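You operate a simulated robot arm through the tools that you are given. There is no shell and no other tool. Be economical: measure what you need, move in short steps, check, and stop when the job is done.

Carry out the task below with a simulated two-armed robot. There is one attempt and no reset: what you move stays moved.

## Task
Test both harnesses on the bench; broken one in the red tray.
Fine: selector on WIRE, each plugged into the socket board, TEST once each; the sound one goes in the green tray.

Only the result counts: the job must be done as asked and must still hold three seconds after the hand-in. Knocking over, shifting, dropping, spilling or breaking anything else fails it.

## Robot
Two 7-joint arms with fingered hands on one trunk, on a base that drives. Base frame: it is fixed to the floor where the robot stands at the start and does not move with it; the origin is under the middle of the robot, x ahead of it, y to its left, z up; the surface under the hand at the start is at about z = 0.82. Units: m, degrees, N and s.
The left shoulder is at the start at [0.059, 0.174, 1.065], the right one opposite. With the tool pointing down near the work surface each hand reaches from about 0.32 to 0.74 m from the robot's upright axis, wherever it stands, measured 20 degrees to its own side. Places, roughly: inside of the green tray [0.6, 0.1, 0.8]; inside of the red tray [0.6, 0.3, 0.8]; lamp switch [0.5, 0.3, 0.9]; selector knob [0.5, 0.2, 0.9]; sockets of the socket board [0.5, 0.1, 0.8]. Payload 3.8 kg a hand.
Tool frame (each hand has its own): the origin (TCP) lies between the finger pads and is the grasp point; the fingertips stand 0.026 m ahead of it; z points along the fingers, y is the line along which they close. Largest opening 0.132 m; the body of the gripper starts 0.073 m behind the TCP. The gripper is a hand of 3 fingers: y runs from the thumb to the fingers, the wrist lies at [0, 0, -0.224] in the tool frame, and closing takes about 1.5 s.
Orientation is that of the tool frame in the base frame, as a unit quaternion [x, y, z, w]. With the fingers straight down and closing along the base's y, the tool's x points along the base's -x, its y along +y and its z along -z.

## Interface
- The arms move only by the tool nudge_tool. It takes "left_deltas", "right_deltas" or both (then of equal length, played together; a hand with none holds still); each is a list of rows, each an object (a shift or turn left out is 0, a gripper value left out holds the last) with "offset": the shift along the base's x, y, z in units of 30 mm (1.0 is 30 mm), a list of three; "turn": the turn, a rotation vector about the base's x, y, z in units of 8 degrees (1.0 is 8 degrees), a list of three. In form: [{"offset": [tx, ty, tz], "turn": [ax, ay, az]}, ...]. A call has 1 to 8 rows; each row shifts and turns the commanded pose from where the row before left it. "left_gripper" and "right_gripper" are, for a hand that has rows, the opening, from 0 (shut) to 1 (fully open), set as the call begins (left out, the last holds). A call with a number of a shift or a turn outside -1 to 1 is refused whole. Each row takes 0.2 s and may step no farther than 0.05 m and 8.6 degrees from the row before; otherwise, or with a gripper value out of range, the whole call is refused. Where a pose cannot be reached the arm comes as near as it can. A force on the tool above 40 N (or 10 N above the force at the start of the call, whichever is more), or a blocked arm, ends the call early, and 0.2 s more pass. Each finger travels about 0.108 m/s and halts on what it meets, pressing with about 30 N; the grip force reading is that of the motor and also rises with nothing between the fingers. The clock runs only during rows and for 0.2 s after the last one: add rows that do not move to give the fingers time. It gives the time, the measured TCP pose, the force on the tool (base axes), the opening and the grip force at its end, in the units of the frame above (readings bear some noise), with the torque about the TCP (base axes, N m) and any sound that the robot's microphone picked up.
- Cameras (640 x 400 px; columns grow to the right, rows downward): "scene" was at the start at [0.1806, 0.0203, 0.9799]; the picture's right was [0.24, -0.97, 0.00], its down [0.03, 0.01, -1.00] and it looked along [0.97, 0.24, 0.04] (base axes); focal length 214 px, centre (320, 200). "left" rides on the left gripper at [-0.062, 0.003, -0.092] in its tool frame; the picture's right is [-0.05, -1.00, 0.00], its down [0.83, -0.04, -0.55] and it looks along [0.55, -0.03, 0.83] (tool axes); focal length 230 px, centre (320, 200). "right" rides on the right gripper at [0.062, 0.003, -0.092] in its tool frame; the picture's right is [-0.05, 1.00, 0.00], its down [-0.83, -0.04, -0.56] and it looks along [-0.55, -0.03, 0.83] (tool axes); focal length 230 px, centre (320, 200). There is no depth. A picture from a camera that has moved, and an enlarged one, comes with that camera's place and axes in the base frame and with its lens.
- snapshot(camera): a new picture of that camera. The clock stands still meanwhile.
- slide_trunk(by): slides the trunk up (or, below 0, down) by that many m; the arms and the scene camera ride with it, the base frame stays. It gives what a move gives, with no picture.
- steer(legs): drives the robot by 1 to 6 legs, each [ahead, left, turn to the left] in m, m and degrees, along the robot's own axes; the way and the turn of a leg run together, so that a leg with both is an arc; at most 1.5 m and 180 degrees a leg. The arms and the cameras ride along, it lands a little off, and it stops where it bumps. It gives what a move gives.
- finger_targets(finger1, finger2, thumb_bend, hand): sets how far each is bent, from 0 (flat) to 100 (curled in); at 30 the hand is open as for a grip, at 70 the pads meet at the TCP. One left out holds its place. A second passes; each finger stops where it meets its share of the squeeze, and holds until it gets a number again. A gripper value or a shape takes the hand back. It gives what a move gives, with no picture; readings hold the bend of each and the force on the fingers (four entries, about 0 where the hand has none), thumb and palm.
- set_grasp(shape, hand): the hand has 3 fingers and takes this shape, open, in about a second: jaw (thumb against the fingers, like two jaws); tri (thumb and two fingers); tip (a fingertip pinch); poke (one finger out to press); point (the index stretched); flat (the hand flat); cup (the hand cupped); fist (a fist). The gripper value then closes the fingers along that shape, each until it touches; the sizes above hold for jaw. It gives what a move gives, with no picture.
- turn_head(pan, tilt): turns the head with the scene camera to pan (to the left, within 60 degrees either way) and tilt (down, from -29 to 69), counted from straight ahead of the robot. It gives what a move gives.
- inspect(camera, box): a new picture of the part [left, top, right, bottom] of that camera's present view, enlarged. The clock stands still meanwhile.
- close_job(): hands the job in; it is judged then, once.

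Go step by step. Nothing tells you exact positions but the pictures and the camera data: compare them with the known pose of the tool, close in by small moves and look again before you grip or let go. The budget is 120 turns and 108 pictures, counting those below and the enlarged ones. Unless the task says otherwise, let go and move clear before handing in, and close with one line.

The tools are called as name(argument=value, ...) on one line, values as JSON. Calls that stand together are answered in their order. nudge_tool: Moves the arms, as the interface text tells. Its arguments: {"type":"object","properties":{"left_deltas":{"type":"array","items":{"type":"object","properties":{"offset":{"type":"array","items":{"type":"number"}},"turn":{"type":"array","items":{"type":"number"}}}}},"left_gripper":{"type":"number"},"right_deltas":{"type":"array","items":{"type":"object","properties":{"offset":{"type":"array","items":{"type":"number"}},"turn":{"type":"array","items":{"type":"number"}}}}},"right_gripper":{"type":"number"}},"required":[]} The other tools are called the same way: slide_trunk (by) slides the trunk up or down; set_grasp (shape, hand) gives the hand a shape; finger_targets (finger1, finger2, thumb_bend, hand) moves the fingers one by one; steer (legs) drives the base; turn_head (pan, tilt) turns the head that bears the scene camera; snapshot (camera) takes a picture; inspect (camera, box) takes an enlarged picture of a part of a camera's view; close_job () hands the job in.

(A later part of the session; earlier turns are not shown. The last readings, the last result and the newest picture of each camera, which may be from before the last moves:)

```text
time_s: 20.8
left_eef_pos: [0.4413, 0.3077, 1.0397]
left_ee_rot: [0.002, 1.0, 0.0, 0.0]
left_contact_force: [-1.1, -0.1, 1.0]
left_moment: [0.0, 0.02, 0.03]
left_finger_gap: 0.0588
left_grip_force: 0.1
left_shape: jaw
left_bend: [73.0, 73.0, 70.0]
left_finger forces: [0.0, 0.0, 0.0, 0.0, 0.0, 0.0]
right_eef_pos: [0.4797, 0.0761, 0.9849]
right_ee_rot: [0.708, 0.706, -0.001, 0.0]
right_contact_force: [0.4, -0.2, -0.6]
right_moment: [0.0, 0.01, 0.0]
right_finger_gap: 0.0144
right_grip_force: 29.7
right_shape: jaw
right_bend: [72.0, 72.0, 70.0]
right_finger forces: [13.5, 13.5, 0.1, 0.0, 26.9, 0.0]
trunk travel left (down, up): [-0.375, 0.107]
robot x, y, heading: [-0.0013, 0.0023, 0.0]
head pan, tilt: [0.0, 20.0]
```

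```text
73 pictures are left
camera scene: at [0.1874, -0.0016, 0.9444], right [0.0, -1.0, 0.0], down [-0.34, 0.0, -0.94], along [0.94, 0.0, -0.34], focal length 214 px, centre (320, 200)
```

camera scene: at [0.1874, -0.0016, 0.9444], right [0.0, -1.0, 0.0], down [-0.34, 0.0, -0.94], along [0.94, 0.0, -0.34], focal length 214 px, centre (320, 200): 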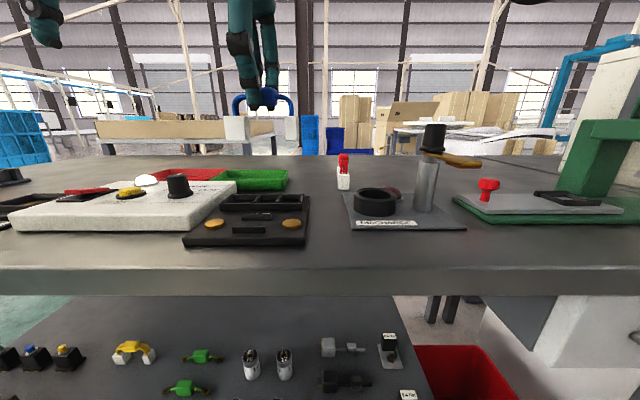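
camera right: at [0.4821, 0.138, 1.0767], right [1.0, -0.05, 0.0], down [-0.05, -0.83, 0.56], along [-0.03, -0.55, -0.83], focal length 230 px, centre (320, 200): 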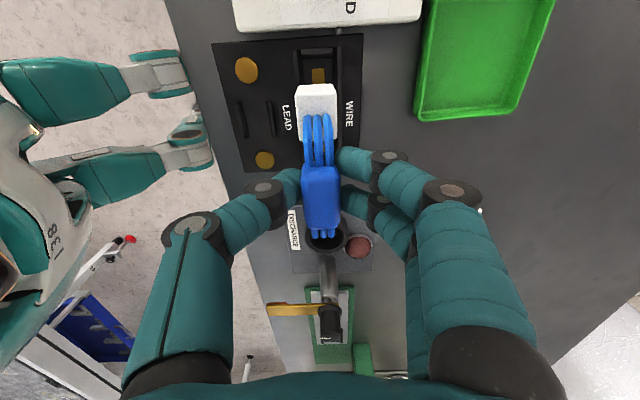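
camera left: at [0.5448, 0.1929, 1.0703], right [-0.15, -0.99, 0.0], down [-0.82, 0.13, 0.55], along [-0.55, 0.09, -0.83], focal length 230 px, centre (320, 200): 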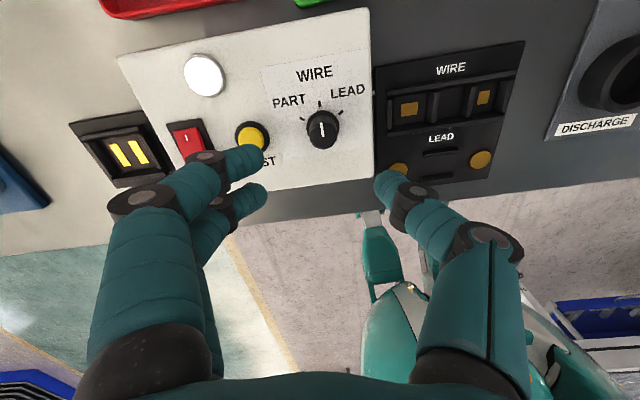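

Rotation reached cleanly. I lower to just above the trough and check the alignment from both cameras.

nudge_tool(right_deltas=[{"offset": [0, 0, -0.5]}, {"offset": [0, 0, -0.5]}, {"offset": [0, 0, -0.4]}, {"offset": [0, 0, -0.2]}, {"offset": [0, 0, 0]}])

turn_head(pan=14, tilt=20)

inspect(camera="scene", box=[240, 120, 420, 260])

inspect(camera="right", box=[220, 20, 420, 260])

```text
time_s: 22.0
left_eef_pos: [0.4419, 0.3068, 1.0395]
left_ee_rot: [0.002, 1.0, 0.0, 0.0]
left_contact_force: [-0.8, 0.4, 0.0]
left_moment: [-0.01, -0.01, 0.05]
left_finger_gap: 0.0591
left_grip_force: 0.1
left_shape: jaw
left_bend: [73.0, 73.0, 70.0]
left_finger forces: [0.1, 0.0, 0.0, 0.1, 0.1, 0.0]
right_eef_pos: [0.4792, 0.0775, 0.9367]
right_ee_rot: [0.707, 0.707, 0.0, 0.0]
right_contact_force: [-0.2, -0.4, -0.4]
right_moment: [0.01, 0.01, 0.0]
right_finger_gap: 0.0146
right_grip_force: 29.9
right_shape: jaw
right_bend: [72.0, 72.0, 70.0]
right_finger forces: [13.5, 13.4, 0.1, 0.0, 26.9, 0.1]
trunk travel left (down, up): [-0.375, 0.107]
robot x, y, heading: [0.0013, -0.0006, -0.2]
head pan, tilt: [0.0, 20.0]
```

```text
time_s: 22.8
left_eef_pos: [0.4425, 0.3071, 1.0406]
left_ee_rot: [0.002, 1.0, 0.0, 0.0]
left_contact_force: [1.3, -0.4, 1.1]
left_moment: [0.01, 0.0, 0.0]
left_finger_gap: 0.059
left_grip_force: 0.0
left_shape: jaw
left_bend: [73.0, 73.0, 70.0]
left_finger forces: [0.0, 0.1, 0.0, 0.1, 0.1, 0.0]
right_eef_pos: [0.4809, 0.0762, 0.9383]
right_ee_rot: [0.708, 0.706, 0.0, 0.0]
right_contact_force: [-0.5, -0.9, -0.3]
right_moment: [-0.01, 0.04, 0.0]
right_finger_gap: 0.0144
right_grip_force: 29.8
right_shape: jaw
right_bend: [72.0, 72.0, 70.0]
right_finger forces: [13.5, 13.4, 0.0, 0.0, 26.9, 0.0]
trunk travel left (down, up): [-0.375, 0.107]
robot x, y, heading: [0.0022, -0.0016, 0.2]
head pan, tilt: [14.0, 20.0]
```

```text
2.86 times, centred on (330, 190) of scene
camera zoom: at [0.1847, 0.021, 0.9444], right [0.24, -0.97, 0.0], down [-0.33, -0.08, -0.94], along [0.91, 0.23, -0.34], focal length 613 px, centre (291, 229)
```

zoom: 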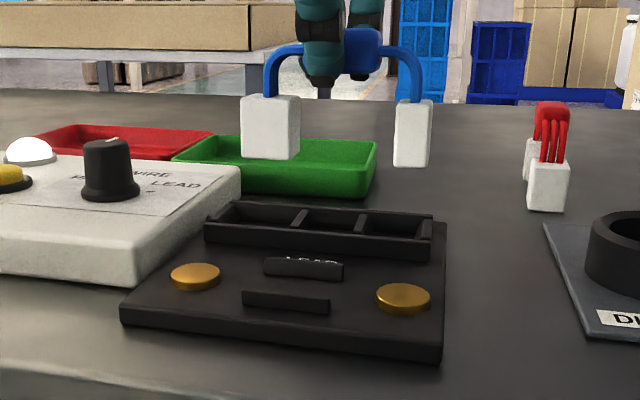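

```text
1.67 times, centred on (320, 140) of right
camera zoom: at [0.4817, 0.1381, 1.028], right [1.0, -0.05, 0.0], down [-0.04, -0.83, 0.56], along [-0.03, -0.55, -0.83], focal length 384 px, centre (320, 300)
```

zoom: 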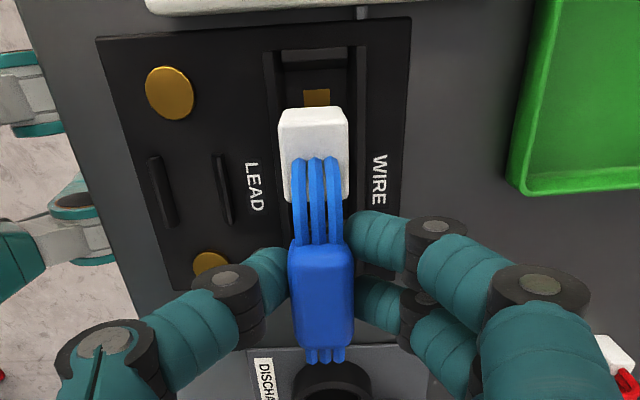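

I need a tighter look at the trough and plugs for y alignment.

inspect(camera="scene", box=[300, 145, 400, 215])

snapshot(camera="left")

```text
5.71 times, centred on (350, 180) of scene
camera zoom: at [0.1847, 0.021, 0.9444], right [0.24, -0.97, 0.0], down [-0.33, -0.08, -0.94], along [0.91, 0.23, -0.34], focal length 1226 px, centre (149, 314)
```

zoom: 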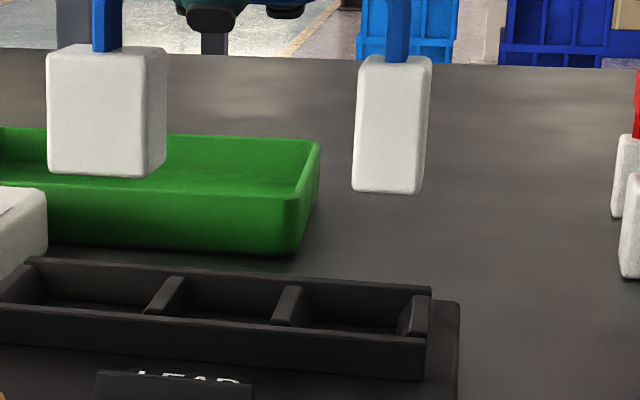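

```text
69 pictures are left
camera left: at [0.5026, 0.3109, 1.1322], right [0.05, -1.0, 0.0], down [-0.83, -0.04, 0.55], along [-0.55, -0.03, -0.83], focal length 230 px, centre (320, 200)
```

left: 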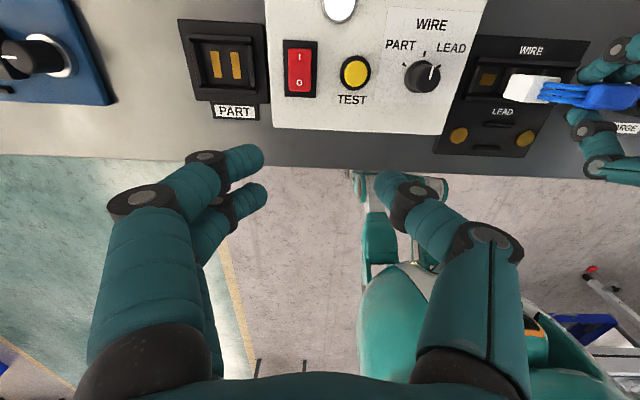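

Plugs are about 5–6 mm too low in y relative to the pockets, x is aligned. I shift +5.5 mm in y, lower to just above the wall tops, and look again.

nudge_tool(right_deltas=[{"offset": [0, 0.18, 0]}, {"offset": [0, 0, -0.45]}, {"offset": [0, 0, -0.45]}, {"offset": [0, 0, 0]}])

inspect(camera="scene", box=[290, 145, 390, 215])

inspect(camera="right", box=[250, 20, 400, 160])

```text
time_s: 23.8
left_eef_pos: [0.4406, 0.3077, 1.0386]
left_ee_rot: [0.002, 1.0, 0.0, 0.0]
left_contact_force: [0.2, -0.4, 0.1]
left_moment: [0.02, -0.01, 0.02]
left_finger_gap: 0.0587
left_grip_force: 0.1
left_shape: jaw
left_bend: [73.0, 73.0, 70.0]
left_finger forces: [0.0, 0.1, 0.0, 0.1, 0.1, 0.1]
right_eef_pos: [0.4795, 0.0816, 0.9082]
right_ee_rot: [0.707, 0.707, 0.0, 0.0]
right_contact_force: [0.1, -0.2, -0.5]
right_moment: [0.03, 0.0, 0.0]
right_finger_gap: 0.0146
right_grip_force: 29.6
right_shape: jaw
right_bend: [72.0, 72.0, 70.0]
right_finger forces: [13.5, 13.5, 0.0, 0.0, 26.9, 0.1]
trunk travel left (down, up): [-0.375, 0.107]
robot x, y, heading: [-0.0002, -0.0019, 0.1]
head pan, tilt: [14.0, 20.0]
```

```text
5.71 times, centred on (340, 180) of scene
camera zoom: at [0.1847, 0.021, 0.9444], right [0.24, -0.97, 0.0], down [-0.33, -0.08, -0.94], along [0.91, 0.23, -0.34], focal length 1226 px, centre (206, 314)
```

zoom: 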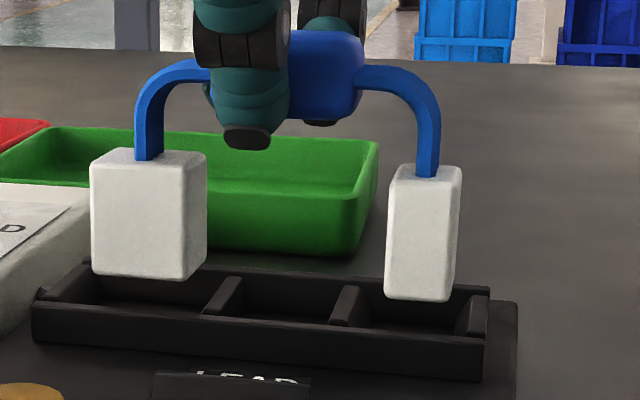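

```text
2.86 times, centred on (325, 90) of right
camera zoom: at [0.4822, 0.1429, 1.001], right [1.0, -0.05, 0.0], down [-0.04, -0.83, 0.56], along [-0.03, -0.55, -0.83], focal length 657 px, centre (306, 514)
```

zoom: 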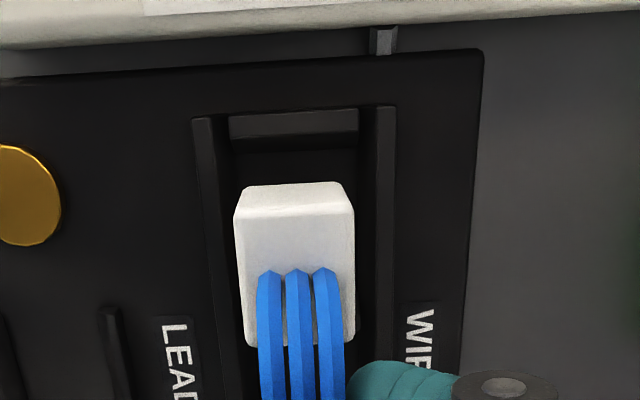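

Both plugs sit above their pockets. A last 1 mm in y, then push down gently until contact.

nudge_tool(right_deltas=[{"offset": [0, 0.04, -0.15]}, {"offset": [0, 0, -0.15]}, {"offset": [0, 0, -0.12]}, {"offset": [0, 0, -0.1]}, {"offset": [0, 0, 0]}])

inspect(camera="scene", box=[290, 145, 390, 215])

```text
time_s: 25.0
left_eef_pos: [0.4402, 0.3067, 1.0394]
left_ee_rot: [0.002, 1.0, 0.0, 0.001]
left_contact_force: [-0.4, -0.2, 0.7]
left_moment: [0.01, 0.01, 0.02]
left_finger_gap: 0.0588
left_grip_force: 0.2
left_shape: jaw
left_bend: [73.0, 73.0, 70.0]
left_finger forces: [0.0, 0.0, 0.0, 0.0, 0.0, 0.0]
right_eef_pos: [0.4792, 0.0823, 0.8942]
right_ee_rot: [0.706, 0.708, 0.0, 0.0]
right_contact_force: [-1.0, -0.4, 1.3]
right_moment: [0.0, 0.01, -0.02]
right_finger_gap: 0.0142
right_grip_force: 30.0
right_shape: jaw
right_bend: [72.0, 72.0, 70.0]
right_finger forces: [13.7, 13.5, 0.1, 0.0, 27.3, 0.0]
trunk travel left (down, up): [-0.375, 0.107]
robot x, y, heading: [-0.0017, -0.0026, 0.4]
head pan, tilt: [14.0, 20.0]
```

```text
5.71 times, centred on (340, 180) of scene
camera zoom: at [0.1846, 0.021, 0.9445], right [0.24, -0.97, 0.0], down [-0.33, -0.08, -0.94], along [0.91, 0.23, -0.34], focal length 1226 px, centre (206, 314)
```

zoom: 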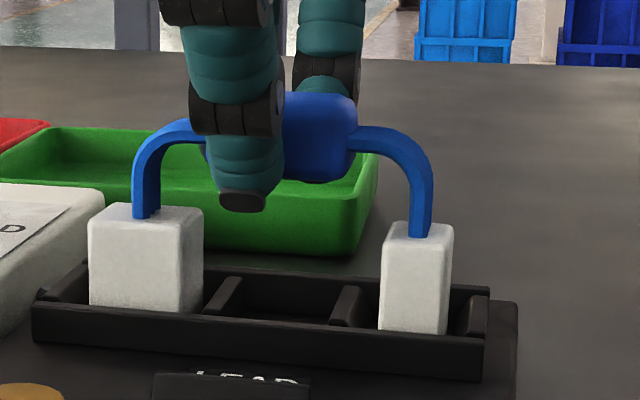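

Going in. Continuing down until it bottoms out.

nudge_tool(right_deltas=[{"offset": [0, 0, -0.1]}, {"offset": [0, 0, -0.1]}, {"offset": [0, 0, -0.1]}, {"offset": [0, 0, 0]}])

inspect(camera="scene", box=[290, 145, 390, 215])

```text
time_s: 25.8
left_eef_pos: [0.4408, 0.3052, 1.0409]
left_ee_rot: [0.003, 1.0, 0.0, 0.001]
left_contact_force: [-0.5, 0.1, 0.3]
left_moment: [-0.05, 0.01, -0.02]
left_finger_gap: 0.0588
left_grip_force: 0.1
left_shape: jaw
left_bend: [73.0, 73.0, 70.0]
left_finger forces: [0.0, 0.1, 0.0, 0.0, 0.0, 0.1]
right_eef_pos: [0.4787, 0.0824, 0.8921]
right_ee_rot: [0.707, 0.707, 0.006, 0.001]
right_contact_force: [-5.7, -3.9, 21.7]
right_moment: [-0.04, 0.1, 0.04]
right_finger_gap: 0.0169
right_grip_force: 29.5
right_shape: jaw
right_bend: [73.0, 73.0, 71.0]
right_finger forces: [15.0, 15.0, 0.0, 0.1, 35.7, 0.0]
trunk travel left (down, up): [-0.375, 0.107]
robot x, y, heading: [0.0015, 0.0, -0.1]
head pan, tilt: [14.0, 20.0]
stopped in row 4 (right hand): the force on the tool passed its limit at 43 N (the readings are from after the stop); the commanded pose is now the measured one
```

```text
5.71 times, centred on (340, 180) of scene
camera zoom: at [0.1837, 0.0204, 0.9446], right [0.24, -0.97, 0.0], down [-0.33, -0.08, -0.94], along [0.91, 0.23, -0.34], focal length 1226 px, centre (206, 314)
```

zoom: 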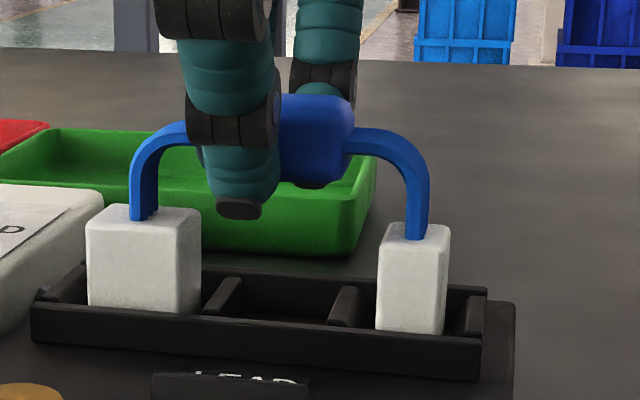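

It is bottomed in the trough. I release and lift clear.

nudge_tool(right_deltas=[{"offset": [0, 0, 0]}, {"offset": [0, 0, 0]}, {"offset": [0, 0, 0]}, {"offset": [0, 0, 0.4]}, {"offset": [0, 0, 0.8]}, {"offset": [0, 0, 0.8]}, {"offset": [0, 0, 0.8]}, {"offset": [0, 0, 0.8]}], right_gripper=0.3)

inspect(camera="scene", box=[240, 105, 420, 225])

inspect(camera="right", box=[230, 20, 420, 240])

```text
time_s: 27.6
left_eef_pos: [0.4408, 0.3074, 1.0408]
left_ee_rot: [0.003, 1.0, 0.0, 0.0]
left_contact_force: [0.0, 0.4, -0.5]
left_moment: [-0.01, -0.03, 0.0]
left_finger_gap: 0.059
left_grip_force: 0.1
left_shape: jaw
left_bend: [73.0, 73.0, 70.0]
left_finger forces: [0.1, 0.0, 0.1, 0.1, 0.0, 0.0]
right_eef_pos: [0.4798, 0.0814, 0.9994]
right_ee_rot: [0.707, 0.707, 0.004, 0.001]
right_contact_force: [0.5, 0.7, -1.1]
right_moment: [0.0, 0.02, 0.05]
right_finger_gap: 0.0392
right_grip_force: 0.1
right_shape: jaw
right_bend: [74.0, 74.0, 70.0]
right_finger forces: [0.0, 0.1, 0.0, 0.0, 0.0, 0.0]
trunk travel left (down, up): [-0.375, 0.107]
robot x, y, heading: [-0.0003, -0.0021, 0.1]
head pan, tilt: [14.0, 20.0]
```

```text
3.33 times, centred on (330, 165) of scene
camera zoom: at [0.1845, 0.021, 0.9445], right [0.24, -0.97, 0.0], down [-0.33, -0.08, -0.94], along [0.91, 0.23, -0.34], focal length 715 px, centre (287, 317)
```

zoom: 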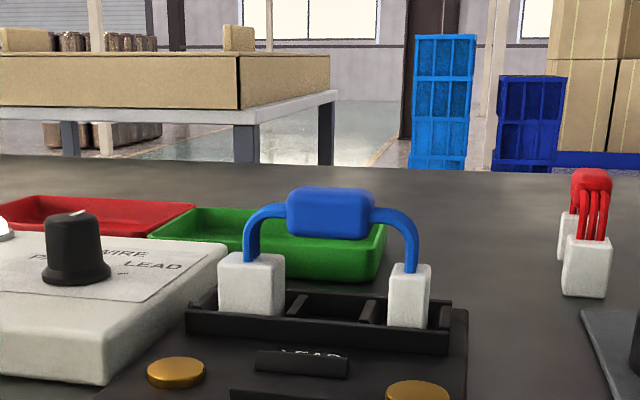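

```text
1.82 times, centred on (325, 130) of right
camera zoom: at [0.4822, 0.1423, 1.0907], right [1.0, -0.05, 0.01], down [-0.05, -0.83, 0.55], along [-0.02, -0.55, -0.83], focal length 418 px, centre (311, 327)
```

zoom: 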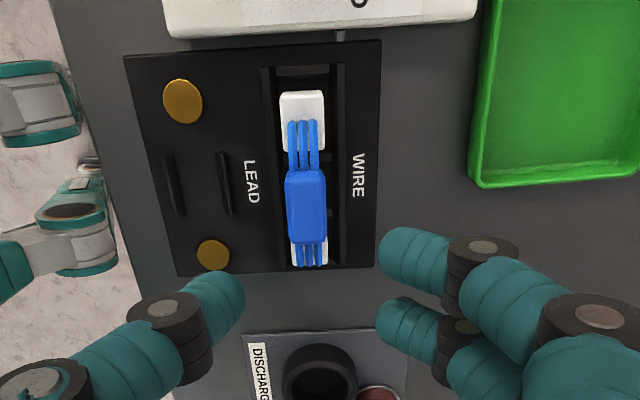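

The blue harness is seated. The right hand retreats and the left hand takes the poke shape.

nudge_tool(right_deltas=[{"offset": [0, -0.5, 0.3], "turn": [0, 0, 1]}, {"offset": [0.2, -0.6, 0.2], "turn": [0, 0, 1]}, {"offset": [0.2, -0.6, 0], "turn": [0, 0, 1]}, {"offset": [0.2, -0.6, 0], "turn": [0, 0, 1]}, {"offset": [0.2, -0.6, 0], "turn": [0, 0, 1]}, {"offset": [0.2, -0.6, 0], "turn": [0, 0, 1]}, {"offset": [0.2, -0.6, 0], "turn": [0, 0, 1]}, {"offset": [0, -0.6, 0], "turn": [0, 0, 1]}])

set_grasp(hand="left", shape="poke")

snapshot(camera="left")

turn_head(pan=38, tilt=5)

snapshot(camera="scene")

```text
time_s: 29.4
left_eef_pos: [0.4417, 0.3069, 1.0411]
left_ee_rot: [0.002, 1.0, 0.0, 0.0]
left_contact_force: [-0.2, 0.0, -0.4]
left_moment: [0.04, 0.01, -0.02]
left_finger_gap: 0.0589
left_grip_force: 0.0
left_shape: jaw
left_bend: [73.0, 73.0, 70.0]
left_finger forces: [0.0, 0.0, 0.0, 0.1, 0.0, 0.1]
right_eef_pos: [0.5168, -0.06, 1.0108]
right_ee_rot: [0.224, 0.975, 0.004, -0.002]
right_contact_force: [0.0, -0.3, 0.3]
right_moment: [-0.02, -0.01, 0.01]
right_finger_gap: 0.0391
right_grip_force: 0.0
right_shape: jaw
right_bend: [74.0, 74.0, 70.0]
right_finger forces: [0.0, 0.0, 0.0, 0.0, 0.0, 0.0]
trunk travel left (down, up): [-0.375, 0.107]
robot x, y, heading: [0.0011, 0.0006, 0.2]
head pan, tilt: [14.0, 20.0]
```

```text
time_s: 30.3
left_eef_pos: [0.4412, 0.3075, 1.0391]
left_ee_rot: [0.002, 1.0, 0.0, 0.0]
left_contact_force: [-0.4, -0.2, 0.7]
left_moment: [-0.02, 0.01, 0.0]
left_finger_gap: 0.0
left_grip_force: 0.1
left_shape: poke
left_bend: [100.0, 100.0, 45.0]
left_finger forces: [0.0, 0.1, 0.1, 0.0, 0.0, 0.1]
right_eef_pos: [0.5175, -0.059, 1.0117]
right_ee_rot: [0.226, 0.974, 0.003, -0.002]
right_contact_force: [-0.2, -1.0, -0.2]
right_moment: [0.0, 0.01, -0.03]
right_finger_gap: 0.0397
right_grip_force: 0.0
right_shape: jaw
right_bend: [74.0, 74.0, 70.0]
right_finger forces: [0.0, 0.0, 0.0, 0.0, 0.0, 0.0]
trunk travel left (down, up): [-0.375, 0.107]
robot x, y, heading: [0.0027, -0.0039, -0.3]
head pan, tilt: [14.0, 20.0]
```

```text
62 pictures are left
camera left: at [0.5026, 0.3108, 1.1323], right [0.05, -1.0, 0.0], down [-0.83, -0.04, 0.55], along [-0.55, -0.03, -0.83], focal length 230 px, centre (320, 200)
```

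left: 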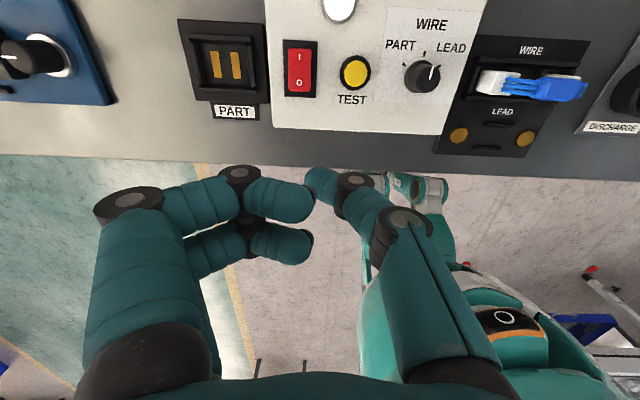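

```text
time_s: 31.2
left_eef_pos: [0.441, 0.3067, 1.0394]
left_ee_rot: [0.002, 1.0, 0.0, 0.0]
left_contact_force: [0.2, -0.5, 0.7]
left_moment: [-0.03, -0.05, 0.04]
left_finger_gap: 0.0001
left_grip_force: 0.1
left_shape: poke
left_bend: [100.0, 100.0, 45.0]
left_finger forces: [0.0, 0.1, 0.1, 0.0, 0.0, 0.0]
right_eef_pos: [0.5169, -0.0601, 1.0108]
right_ee_rot: [0.225, 0.974, 0.004, -0.002]
right_contact_force: [0.1, 0.1, 0.7]
right_moment: [0.0, -0.01, -0.01]
right_finger_gap: 0.0393
right_grip_force: 0.0
right_shape: jaw
right_bend: [74.0, 74.0, 70.0]
right_finger forces: [0.0, 0.0, 0.1, 0.1, 0.1, 0.1]
trunk travel left (down, up): [-0.375, 0.107]
robot x, y, heading: [-0.0013, 0.0007, -0.0]
head pan, tilt: [38.0, 5.0]
```

```text
61 pictures are left
camera scene: at [0.1667, 0.0549, 0.9687], right [0.61, -0.79, 0.0], down [-0.07, -0.05, -1.0], along [0.79, 0.61, -0.09], focal length 214 px, centre (320, 200)
```

scene: 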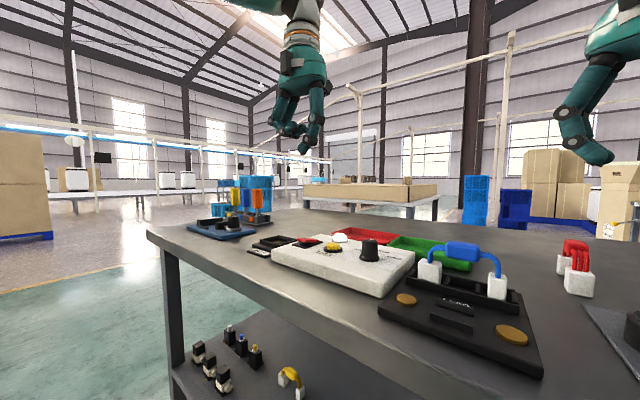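

I zoom on the poke shape to find the pressing tip.

inspect(camera="scene", box=[250, 80, 350, 170])

inspect(camera="left", box=[220, 140, 420, 280])

```text
4.44 times, centred on (300, 125) of scene
camera zoom: at [0.1667, 0.0549, 0.9687], right [0.61, -0.79, 0.0], down [-0.07, -0.05, -1.0], along [0.79, 0.61, -0.09], focal length 953 px, centre (409, 533)
```

zoom: 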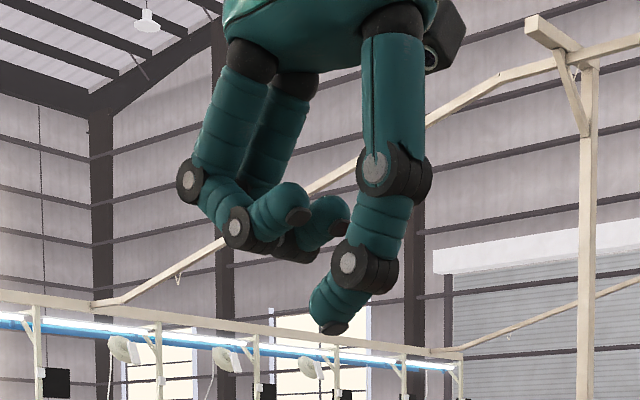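

```text
2.86 times, centred on (320, 210) of left
camera zoom: at [0.5026, 0.3108, 1.1323], right [0.05, -1.0, 0.0], down [-0.83, -0.04, 0.55], along [-0.55, -0.03, -0.83], focal length 657 px, centre (320, 171)
```

zoom: 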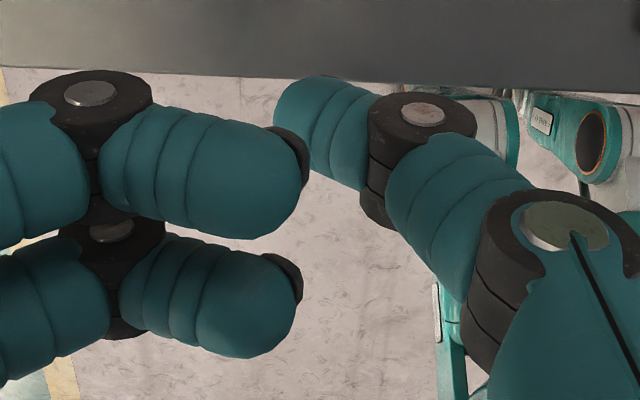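

The thumb tip is the poker (about 24 mm ahead of the TCP, roughly on its axis). The button is at (.482, .2715, top ≈ .857). Moving to hover above it.

nudge_tool(left_deltas=[{"offset": [0.23, -0.214, -0.7]}, {"offset": [0.23, -0.214, -0.7]}, {"offset": [0.23, -0.214, -0.7]}, {"offset": [0.23, -0.214, -0.7]}, {"offset": [0.23, -0.214, -0.7]}, {"offset": [0.23, -0.214, -0.7]}, {"offset": [0, 0, 0]}])

snapshot(camera="left")

turn_head(pan=38, tilt=15)

inspect(camera="scene", box=[220, 100, 420, 240])

```text
time_s: 32.8
left_eef_pos: [0.483, 0.2672, 0.9149]
left_ee_rot: [0.001, 1.0, 0.001, 0.001]
left_contact_force: [-0.1, 0.3, 0.0]
left_moment: [0.03, 0.0, -0.02]
left_finger_gap: 0.0
left_grip_force: 0.1
left_shape: poke
left_bend: [100.0, 100.0, 45.0]
left_finger forces: [0.0, 0.0, 0.0, 0.0, 0.0, 0.0]
right_eef_pos: [0.5156, -0.0597, 1.012]
right_ee_rot: [0.225, 0.974, 0.004, -0.003]
right_contact_force: [0.4, 0.6, -1.2]
right_moment: [-0.02, 0.05, 0.01]
right_finger_gap: 0.0392
right_grip_force: 0.2
right_shape: jaw
right_bend: [74.0, 74.0, 70.0]
right_finger forces: [0.0, 0.1, 0.1, 0.0, 0.0, 0.0]
trunk travel left (down, up): [-0.375, 0.107]
robot x, y, heading: [-0.0014, 0.0011, -0.1]
head pan, tilt: [38.0, 5.0]
```

```text
58 pictures are left
camera left: at [0.544, 0.2708, 1.0076], right [0.05, -1.0, 0.0], down [-0.83, -0.04, 0.55], along [-0.55, -0.03, -0.83], focal length 230 px, centre (320, 200)
```

left: 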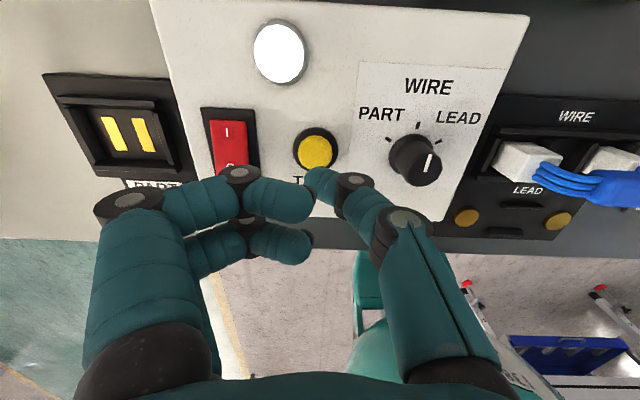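

```text
time_s: 33.5
left_eef_pos: [0.4836, 0.2675, 0.9152]
left_ee_rot: [0.002, 1.0, 0.0, 0.001]
left_contact_force: [-0.2, 0.4, 0.6]
left_moment: [-0.02, 0.02, 0.01]
left_finger_gap: 0.0
left_grip_force: 0.1
left_shape: poke
left_bend: [100.0, 100.0, 45.0]
left_finger forces: [0.0, 0.1, 0.1, 0.0, 0.1, 0.0]
right_eef_pos: [0.5159, -0.0609, 1.0102]
right_ee_rot: [0.225, 0.974, 0.003, -0.001]
right_contact_force: [-0.1, 0.1, 0.4]
right_moment: [-0.02, -0.02, -0.02]
right_finger_gap: 0.0394
right_grip_force: 0.0
right_shape: jaw
right_bend: [74.0, 74.0, 70.0]
right_finger forces: [0.1, 0.0, 0.0, 0.0, 0.0, 0.0]
trunk travel left (down, up): [-0.375, 0.107]
robot x, y, heading: [0.0029, -0.0016, 0.2]
head pan, tilt: [38.0, 15.0]
```

```text
2.86 times, centred on (320, 170) of scene
camera zoom: at [0.1679, 0.056, 0.9526], right [0.62, -0.79, 0.0], down [-0.2, -0.16, -0.97], along [0.76, 0.59, -0.26], focal length 613 px, centre (320, 286)
```

zoom: 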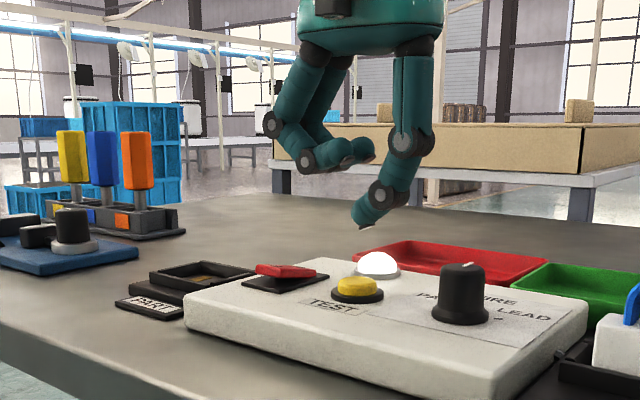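

Tip and button agree within about 3 mm. Descending and pressing once in small steps.

nudge_tool(left_deltas=[{"offset": [0.03, 0.04, -0.5]}, {"offset": [0, 0, -0.4]}, {"offset": [0, 0, -0.1]}, {"offset": [0, 0, -0.1]}, {"offset": [0, 0, -0.1]}, {"offset": [0, 0, 0]}])

inspect(camera="scene", box=[260, 140, 420, 240])

```text
time_s: 34.9
left_eef_pos: [0.4836, 0.2681, 0.8786]
left_ee_rot: [0.002, 1.0, 0.0, 0.001]
left_contact_force: [-0.4, -1.0, 2.8]
left_moment: [0.01, 0.0, -0.02]
left_finger_gap: 0.0
left_grip_force: 0.1
left_shape: poke
left_bend: [100.0, 100.0, 45.0]
left_finger forces: [0.0, 0.0, 0.1, 0.0, 2.5, 0.0]
right_eef_pos: [0.517, -0.0594, 1.0118]
right_ee_rot: [0.225, 0.974, 0.004, -0.002]
right_contact_force: [-0.1, 0.2, 0.0]
right_moment: [-0.01, 0.03, 0.02]
right_finger_gap: 0.0393
right_grip_force: 0.1
right_shape: jaw
right_bend: [74.0, 74.0, 70.0]
right_finger forces: [0.0, 0.1, 0.0, 0.1, 0.1, 0.0]
trunk travel left (down, up): [-0.375, 0.107]
robot x, y, heading: [0.0004, -0.0033, 0.0]
head pan, tilt: [38.0, 15.0]
heard: click
```

```text
4.00 times, centred on (340, 190) of scene
camera zoom: at [0.1678, 0.0558, 0.9526], right [0.62, -0.79, 0.0], down [-0.2, -0.16, -0.97], along [0.76, 0.59, -0.26], focal length 858 px, centre (240, 240)
```

zoom: 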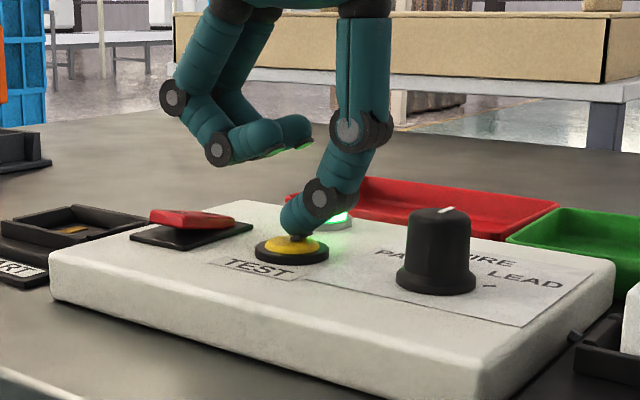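

Click heard, and the lamp turned green: the blue harness is sound. I lift off and confirm.

nudge_tool(left_deltas=[{"offset": [0, 0, 0.5]}, {"offset": [0, 0, 0.9]}, {"offset": [0, 0, 0.9]}, {"offset": [-0.3, 0.8, 0.5]}, {"offset": [-0.3, 0.8, 0.5]}])

inspect(camera="scene", box=[260, 140, 420, 240])

```text
time_s: 36.1
left_eef_pos: [0.4641, 0.3163, 0.9773]
left_ee_rot: [0.003, 1.0, 0.0, 0.001]
left_contact_force: [0.6, 0.0, 0.0]
left_moment: [0.03, 0.0, 0.01]
left_finger_gap: 0.0
left_grip_force: 0.0
left_shape: poke
left_bend: [100.0, 100.0, 45.0]
left_finger forces: [0.0, 0.1, 0.0, 0.1, 0.1, 0.0]
right_eef_pos: [0.5169, -0.0581, 1.0107]
right_ee_rot: [0.225, 0.974, 0.004, -0.002]
right_contact_force: [0.2, -0.1, -0.1]
right_moment: [0.0, 0.0, 0.0]
right_finger_gap: 0.0394
right_grip_force: 0.1
right_shape: jaw
right_bend: [74.0, 74.0, 70.0]
right_finger forces: [0.1, 0.0, 0.0, 0.0, 0.0, 0.1]
trunk travel left (down, up): [-0.375, 0.107]
robot x, y, heading: [-0.0005, 0.0002, -0.1]
head pan, tilt: [38.0, 15.0]
```

```text
4.00 times, centred on (340, 190) of scene
camera zoom: at [0.1677, 0.0562, 0.9526], right [0.62, -0.79, 0.0], down [-0.2, -0.16, -0.97], along [0.76, 0.59, -0.26], focal length 858 px, centre (240, 240)
```

zoom: 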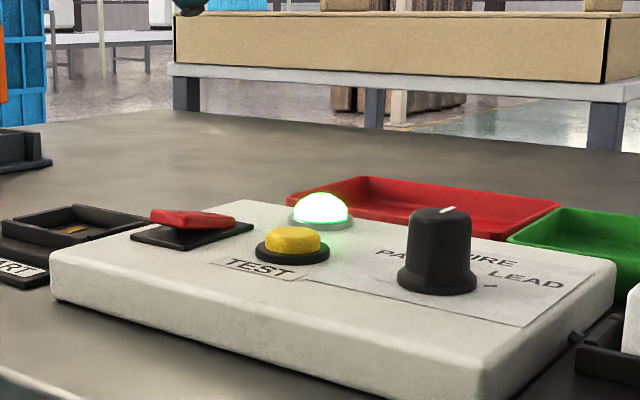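

Green confirmed, so blue goes to the green tray. The right hand returns over the blue harness at −90°.

nudge_tool(right_deltas=[{"offset": [-0.16, 0.59, 0], "turn": [0, 0, -1]}, {"offset": [-0.16, 0.59, 0], "turn": [0, 0, -1]}, {"offset": [-0.16, 0.59, 0], "turn": [0, 0, -1]}, {"offset": [-0.16, 0.59, 0], "turn": [0, 0, -1]}, {"offset": [-0.16, 0.59, 0], "turn": [0, 0, -1]}, {"offset": [-0.16, 0.59, 0], "turn": [0, 0, -1]}, {"offset": [-0.16, 0.59, -0.3], "turn": [0, 0, -1]}, {"offset": [-0.14, 0.57, -0.3], "turn": [0, 0, -1]}], right_gripper=0.3)

nudge_tool(right_deltas=[{"offset": [0, 0, -0.7]}, {"offset": [0, 0, -0.7]}, {"offset": [0, 0, -0.6]}, {"offset": [0, 0, 0]}])

snapshot(camera="right")

turn_head(pan=14, tilt=20)

inspect(camera="scene", box=[240, 95, 420, 225])

```text
time_s: 37.9
left_eef_pos: [0.4636, 0.3163, 0.9773]
left_ee_rot: [0.001, 1.0, 0.001, 0.0]
left_contact_force: [-0.2, -0.6, 0.7]
left_moment: [-0.03, 0.01, 0.01]
left_finger_gap: 0.0
left_grip_force: 0.1
left_shape: poke
left_bend: [100.0, 100.0, 45.0]
left_finger forces: [0.0, 0.0, 0.0, 0.0, 0.1, 0.0]
right_eef_pos: [0.4793, 0.0841, 0.9953]
right_ee_rot: [0.708, 0.706, 0.004, 0.001]
right_contact_force: [0.5, -0.8, -0.4]
right_moment: [0.0, 0.0, 0.01]
right_finger_gap: 0.0393
right_grip_force: 0.2
right_shape: jaw
right_bend: [74.0, 74.0, 70.0]
right_finger forces: [0.1, 0.0, 0.0, 0.0, 0.0, 0.0]
trunk travel left (down, up): [-0.375, 0.107]
robot x, y, heading: [-0.002, 0.0007, -0.1]
head pan, tilt: [38.0, 15.0]
```

```text
time_s: 38.9
left_eef_pos: [0.4637, 0.3146, 0.9776]
left_ee_rot: [0.002, 1.0, 0.0, 0.0]
left_contact_force: [-0.6, -0.2, -0.7]
left_moment: [0.02, -0.02, 0.0]
left_finger_gap: 0.0
left_grip_force: 0.1
left_shape: poke
left_bend: [100.0, 100.0, 45.0]
left_finger forces: [0.0, 0.0, 0.0, 0.1, 0.0, 0.0]
right_eef_pos: [0.4792, 0.083, 0.935]
right_ee_rot: [0.707, 0.707, 0.005, 0.0]
right_contact_force: [0.1, 0.1, 0.6]
right_moment: [0.0, 0.01, 0.01]
right_finger_gap: 0.0394
right_grip_force: 0.1
right_shape: jaw
right_bend: [74.0, 74.0, 70.0]
right_finger forces: [0.0, 0.1, 0.1, 0.0, 0.0, 0.1]
trunk travel left (down, up): [-0.375, 0.107]
robot x, y, heading: [-0.0028, 0.0005, -0.3]
head pan, tilt: [38.0, 15.0]
```

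```text
54 pictures are left
camera right: at [0.4807, 0.1444, 1.0273], right [1.0, -0.05, 0.01], down [-0.05, -0.83, 0.55], along [-0.02, -0.55, -0.84], focal length 230 px, centre (320, 200)
```

right: 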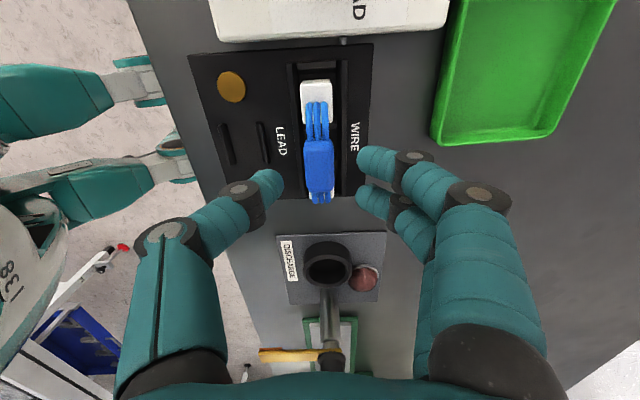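

```text
time_s: 39.8
left_eef_pos: [0.4634, 0.3168, 0.9766]
left_ee_rot: [0.002, 1.0, -0.001, 0.0]
left_contact_force: [0.2, -0.2, 0.4]
left_moment: [0.02, -0.01, 0.02]
left_finger_gap: 0.0001
left_grip_force: 0.0
left_shape: poke
left_bend: [100.0, 100.0, 45.0]
left_finger forces: [0.1, 0.0, 0.1, 0.0, 0.0, 0.0]
right_eef_pos: [0.4796, 0.0839, 0.9342]
right_ee_rot: [0.707, 0.708, 0.004, 0.0]
right_contact_force: [-0.1, -0.4, 0.6]
right_moment: [0.04, 0.01, -0.02]
right_finger_gap: 0.0393
right_grip_force: 0.1
right_shape: jaw
right_bend: [74.0, 74.0, 70.0]
right_finger forces: [0.0, 0.0, 0.0, 0.0, 0.1, 0.1]
trunk travel left (down, up): [-0.375, 0.107]
robot x, y, heading: [0.0025, 0.0004, -0.1]
head pan, tilt: [14.0, 20.0]
```

```text
3.08 times, centred on (330, 160) of scene
camera zoom: at [0.1846, 0.0211, 0.9444], right [0.24, -0.97, 0.0], down [-0.33, -0.08, -0.94], along [0.91, 0.23, -0.34], focal length 660 px, centre (289, 323)
```

zoom: 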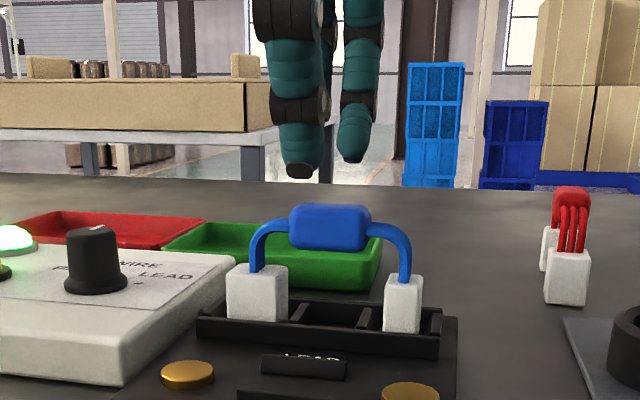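

Aligned. Descend to z≈.892, grip and lift.

nudge_tool(right_deltas=[{"offset": [0, 0, -0.5]}, {"offset": [0, 0, -0.5]}, {"offset": [0, 0, -0.4]}, {"offset": [0, 0, 0]}])

nudge_tool(right_deltas=[{"offset": [0, 0, 0]}, {"offset": [0, 0, 0]}, {"offset": [0, 0, 0]}, {"offset": [0, 0, 0]}], right_gripper=0)

nudge_tool(right_deltas=[{"offset": [0, 0, 0.2]}, {"offset": [0, 0, 0.4]}, {"offset": [0, 0, 0.8]}, {"offset": [0, 0, 0.8]}, {"offset": [0, 0, 0.8]}])

snapshot(camera="scene")

snapshot(camera="right")

```text
time_s: 40.8
left_eef_pos: [0.4643, 0.3162, 0.9778]
left_ee_rot: [0.001, 1.0, -0.001, 0.0]
left_contact_force: [0.4, 0.8, 0.0]
left_moment: [0.01, -0.01, 0.0]
left_finger_gap: 0.0
left_grip_force: 0.1
left_shape: poke
left_bend: [100.0, 100.0, 45.0]
left_finger forces: [0.0, 0.1, 0.0, 0.0, 0.1, 0.1]
right_eef_pos: [0.4801, 0.0843, 0.8914]
right_ee_rot: [0.707, 0.707, 0.005, 0.0]
right_contact_force: [0.2, -0.4, -0.6]
right_moment: [0.0, 0.01, 0.0]
right_finger_gap: 0.0395
right_grip_force: 0.1
right_shape: jaw
right_bend: [74.0, 74.0, 70.0]
right_finger forces: [0.1, 0.0, 0.0, 0.0, 0.0, 0.0]
trunk travel left (down, up): [-0.375, 0.107]
robot x, y, heading: [-0.0016, 0.0018, 0.3]
head pan, tilt: [14.0, 20.0]
```

```text
time_s: 41.8
left_eef_pos: [0.464, 0.3172, 0.9766]
left_ee_rot: [0.003, 1.0, 0.0, 0.0]
left_contact_force: [-0.1, -0.1, 0.0]
left_moment: [0.02, 0.01, 0.03]
left_finger_gap: 0.0001
left_grip_force: 0.0
left_shape: poke
left_bend: [100.0, 100.0, 45.0]
left_finger forces: [0.0, 0.0, 0.0, 0.0, 0.1, 0.0]
right_eef_pos: [0.4809, 0.0825, 0.8922]
right_ee_rot: [0.707, 0.707, 0.005, 0.001]
right_contact_force: [0.8, 0.1, 0.7]
right_moment: [-0.01, -0.03, 0.0]
right_finger_gap: 0.0147
right_grip_force: 30.2
right_shape: jaw
right_bend: [72.0, 72.0, 70.0]
right_finger forces: [13.3, 13.6, 0.1, 0.0, 26.8, 0.1]
trunk travel left (down, up): [-0.375, 0.107]
robot x, y, heading: [0.0003, -0.0023, -0.0]
head pan, tilt: [14.0, 20.0]
```

```text
time_s: 43.0
left_eef_pos: [0.4641, 0.3165, 0.9771]
left_ee_rot: [0.002, 1.0, 0.0, 0.0]
left_contact_force: [-0.3, 0.6, -0.5]
left_moment: [0.04, -0.01, -0.02]
left_finger_gap: 0.0003
left_grip_force: 0.1
left_shape: poke
left_bend: [100.0, 100.0, 45.0]
left_finger forces: [0.0, 0.1, 0.0, 0.1, 0.0, 0.0]
right_eef_pos: [0.4772, 0.0821, 0.9818]
right_ee_rot: [0.708, 0.706, 0.005, 0.001]
right_contact_force: [0.4, 0.0, -1.1]
right_moment: [0.02, 0.02, -0.01]
right_finger_gap: 0.0146
right_grip_force: 29.8
right_shape: jaw
right_bend: [72.0, 72.0, 70.0]
right_finger forces: [13.2, 13.5, 0.1, 0.0, 26.7, 0.0]
trunk travel left (down, up): [-0.375, 0.107]
robot x, y, heading: [0.0004, 0.0006, 0.0]
head pan, tilt: [14.0, 20.0]
```

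```text
52 pictures are left
camera scene: at [0.1845, 0.021, 0.9444], right [0.24, -0.97, 0.0], down [-0.33, -0.08, -0.94], along [0.91, 0.23, -0.34], focal length 214 px, centre (320, 200)
```

scene: 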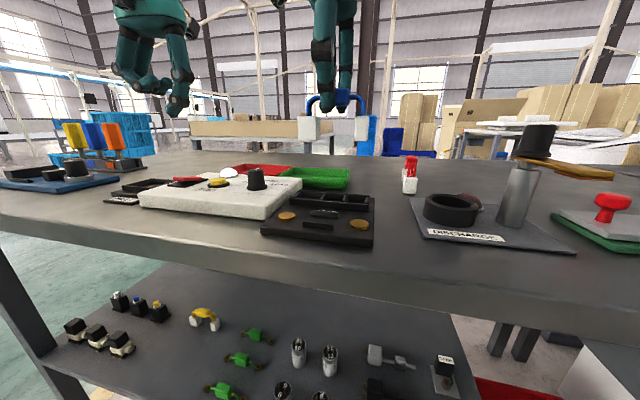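

```text
51 pictures are left
camera right: at [0.4801, 0.1425, 1.074], right [1.0, -0.05, 0.01], down [-0.05, -0.83, 0.55], along [-0.02, -0.55, -0.83], focal length 230 px, centre (320, 200)
```

right: 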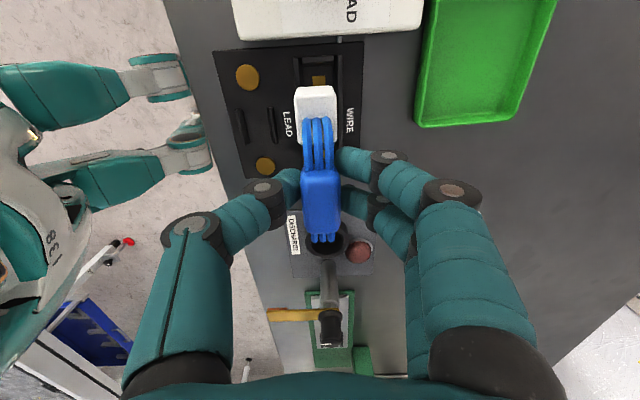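

Blue is held well above everything. Green tray spans about x .57–.655, y .067–.197; I carry it over its centre keeping the yaw.

nudge_tool(right_deltas=[{"offset": [0.76, 0.29, 0]}, {"offset": [0.76, 0.29, 0]}, {"offset": [0.76, 0.29, 0]}, {"offset": [0.76, 0.29, 0]}, {"offset": [0.76, 0.29, 0]}, {"offset": [0.76, 0.29, 0]}, {"offset": [0, 0, -0.7]}, {"offset": [0, 0, 0]}])

snapshot(camera="right")

inspect(camera="scene", box=[240, 85, 420, 225])

```text
time_s: 44.8
left_eef_pos: [0.4635, 0.3158, 0.9771]
left_ee_rot: [0.002, 1.0, 0.0, 0.0]
left_contact_force: [0.4, 0.3, 0.3]
left_moment: [-0.02, 0.03, 0.01]
left_finger_gap: 0.0
left_grip_force: 0.0
left_shape: poke
left_bend: [100.0, 100.0, 45.0]
left_finger forces: [0.0, 0.1, 0.0, 0.0, 0.1, 0.0]
right_eef_pos: [0.5919, 0.1181, 0.9581]
right_ee_rot: [0.707, 0.707, 0.004, 0.001]
right_contact_force: [0.4, 0.1, -1.0]
right_moment: [-0.02, 0.0, -0.04]
right_finger_gap: 0.0146
right_grip_force: 30.4
right_shape: jaw
right_bend: [72.0, 72.0, 70.0]
right_finger forces: [13.2, 13.4, 0.0, 0.0, 26.8, 0.0]
right hand out of reach, approached as far as the arm can: row 5, 6
trunk travel left (down, up): [-0.375, 0.107]
robot x, y, heading: [-0.0001, -0.0016, -0.2]
head pan, tilt: [14.0, 20.0]
```

```text
50 pictures are left
camera right: at [0.593, 0.1796, 1.05], right [1.0, -0.05, 0.01], down [-0.05, -0.83, 0.55], along [-0.02, -0.55, -0.83], focal length 230 px, centre (320, 200)
```

right: 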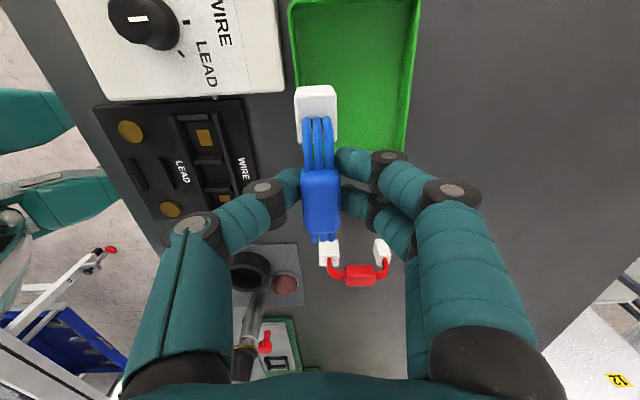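

```text
2.86 times, centred on (330, 155) of scene
camera zoom: at [0.1843, 0.0211, 0.9445], right [0.24, -0.97, 0.0], down [-0.33, -0.08, -0.94], along [0.91, 0.23, -0.34], focal length 613 px, centre (291, 329)
```

zoom: 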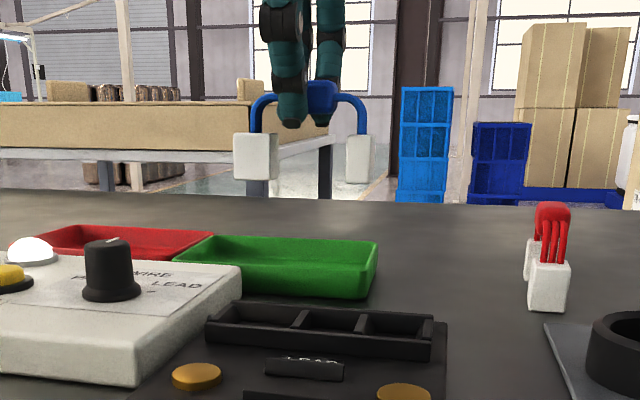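

Reach runs out by about 2 cm at this yaw. I raise both hands and shift the base 0.12 m to the left.

nudge_tool(right_deltas=[{"offset": [0, 0, 0.9]}, {"offset": [0, 0, 0.9]}], left_deltas=[{"offset": [-0.5, 0, 0.9]}, {"offset": [-0.5, 0, 0.9]}])

steer(legs=[[0, 0.12, 0]])

```text
time_s: 45.4
left_eef_pos: [0.435, 0.3157, 1.0306]
left_ee_rot: [0.001, 1.0, 0.0, 0.0]
left_contact_force: [0.1, 0.3, -0.2]
left_moment: [-0.04, 0.0, 0.01]
left_finger_gap: 0.0
left_grip_force: 0.1
left_shape: poke
left_bend: [100.0, 100.0, 45.0]
left_finger forces: [0.1, 0.0, 0.0, 0.0, 0.1, 0.1]
right_eef_pos: [0.5876, 0.1101, 1.0102]
right_ee_rot: [0.708, 0.707, 0.005, 0.001]
right_contact_force: [-0.3, -0.1, -1.0]
right_moment: [0.01, 0.03, 0.04]
right_finger_gap: 0.0143
right_grip_force: 30.3
right_shape: jaw
right_bend: [72.0, 72.0, 70.0]
right_finger forces: [13.2, 13.5, 0.0, 0.1, 26.8, 0.0]
right hand out of reach, approached as far as the arm can: row 2
trunk travel left (down, up): [-0.375, 0.107]
robot x, y, heading: [0.0015, 0.0015, -0.2]
head pan, tilt: [14.0, 20.0]
```

```text
time_s: 47.1
left_eef_pos: [0.4352, 0.4373, 1.031]
left_ee_rot: [0.001, 1.0, 0.0, 0.0]
left_contact_force: [-0.7, 0.6, -0.2]
left_moment: [0.01, -0.01, -0.03]
left_finger_gap: 0.0
left_grip_force: 0.1
left_shape: poke
left_bend: [100.0, 100.0, 45.0]
left_finger forces: [0.0, 0.0, 0.1, 0.0, 0.0, 0.1]
right_eef_pos: [0.5873, 0.2321, 1.0098]
right_ee_rot: [0.706, 0.708, 0.005, 0.001]
right_contact_force: [0.2, 1.0, -0.4]
right_moment: [0.0, 0.04, -0.04]
right_finger_gap: 0.0144
right_grip_force: 30.6
right_shape: jaw
right_bend: [72.0, 72.0, 70.0]
right_finger forces: [13.2, 13.4, 0.0, 0.0, 26.8, 0.0]
trunk travel left (down, up): [-0.375, 0.107]
robot x, y, heading: [0.001, 0.1171, -0.0]
head pan, tilt: [14.0, 20.0]
```

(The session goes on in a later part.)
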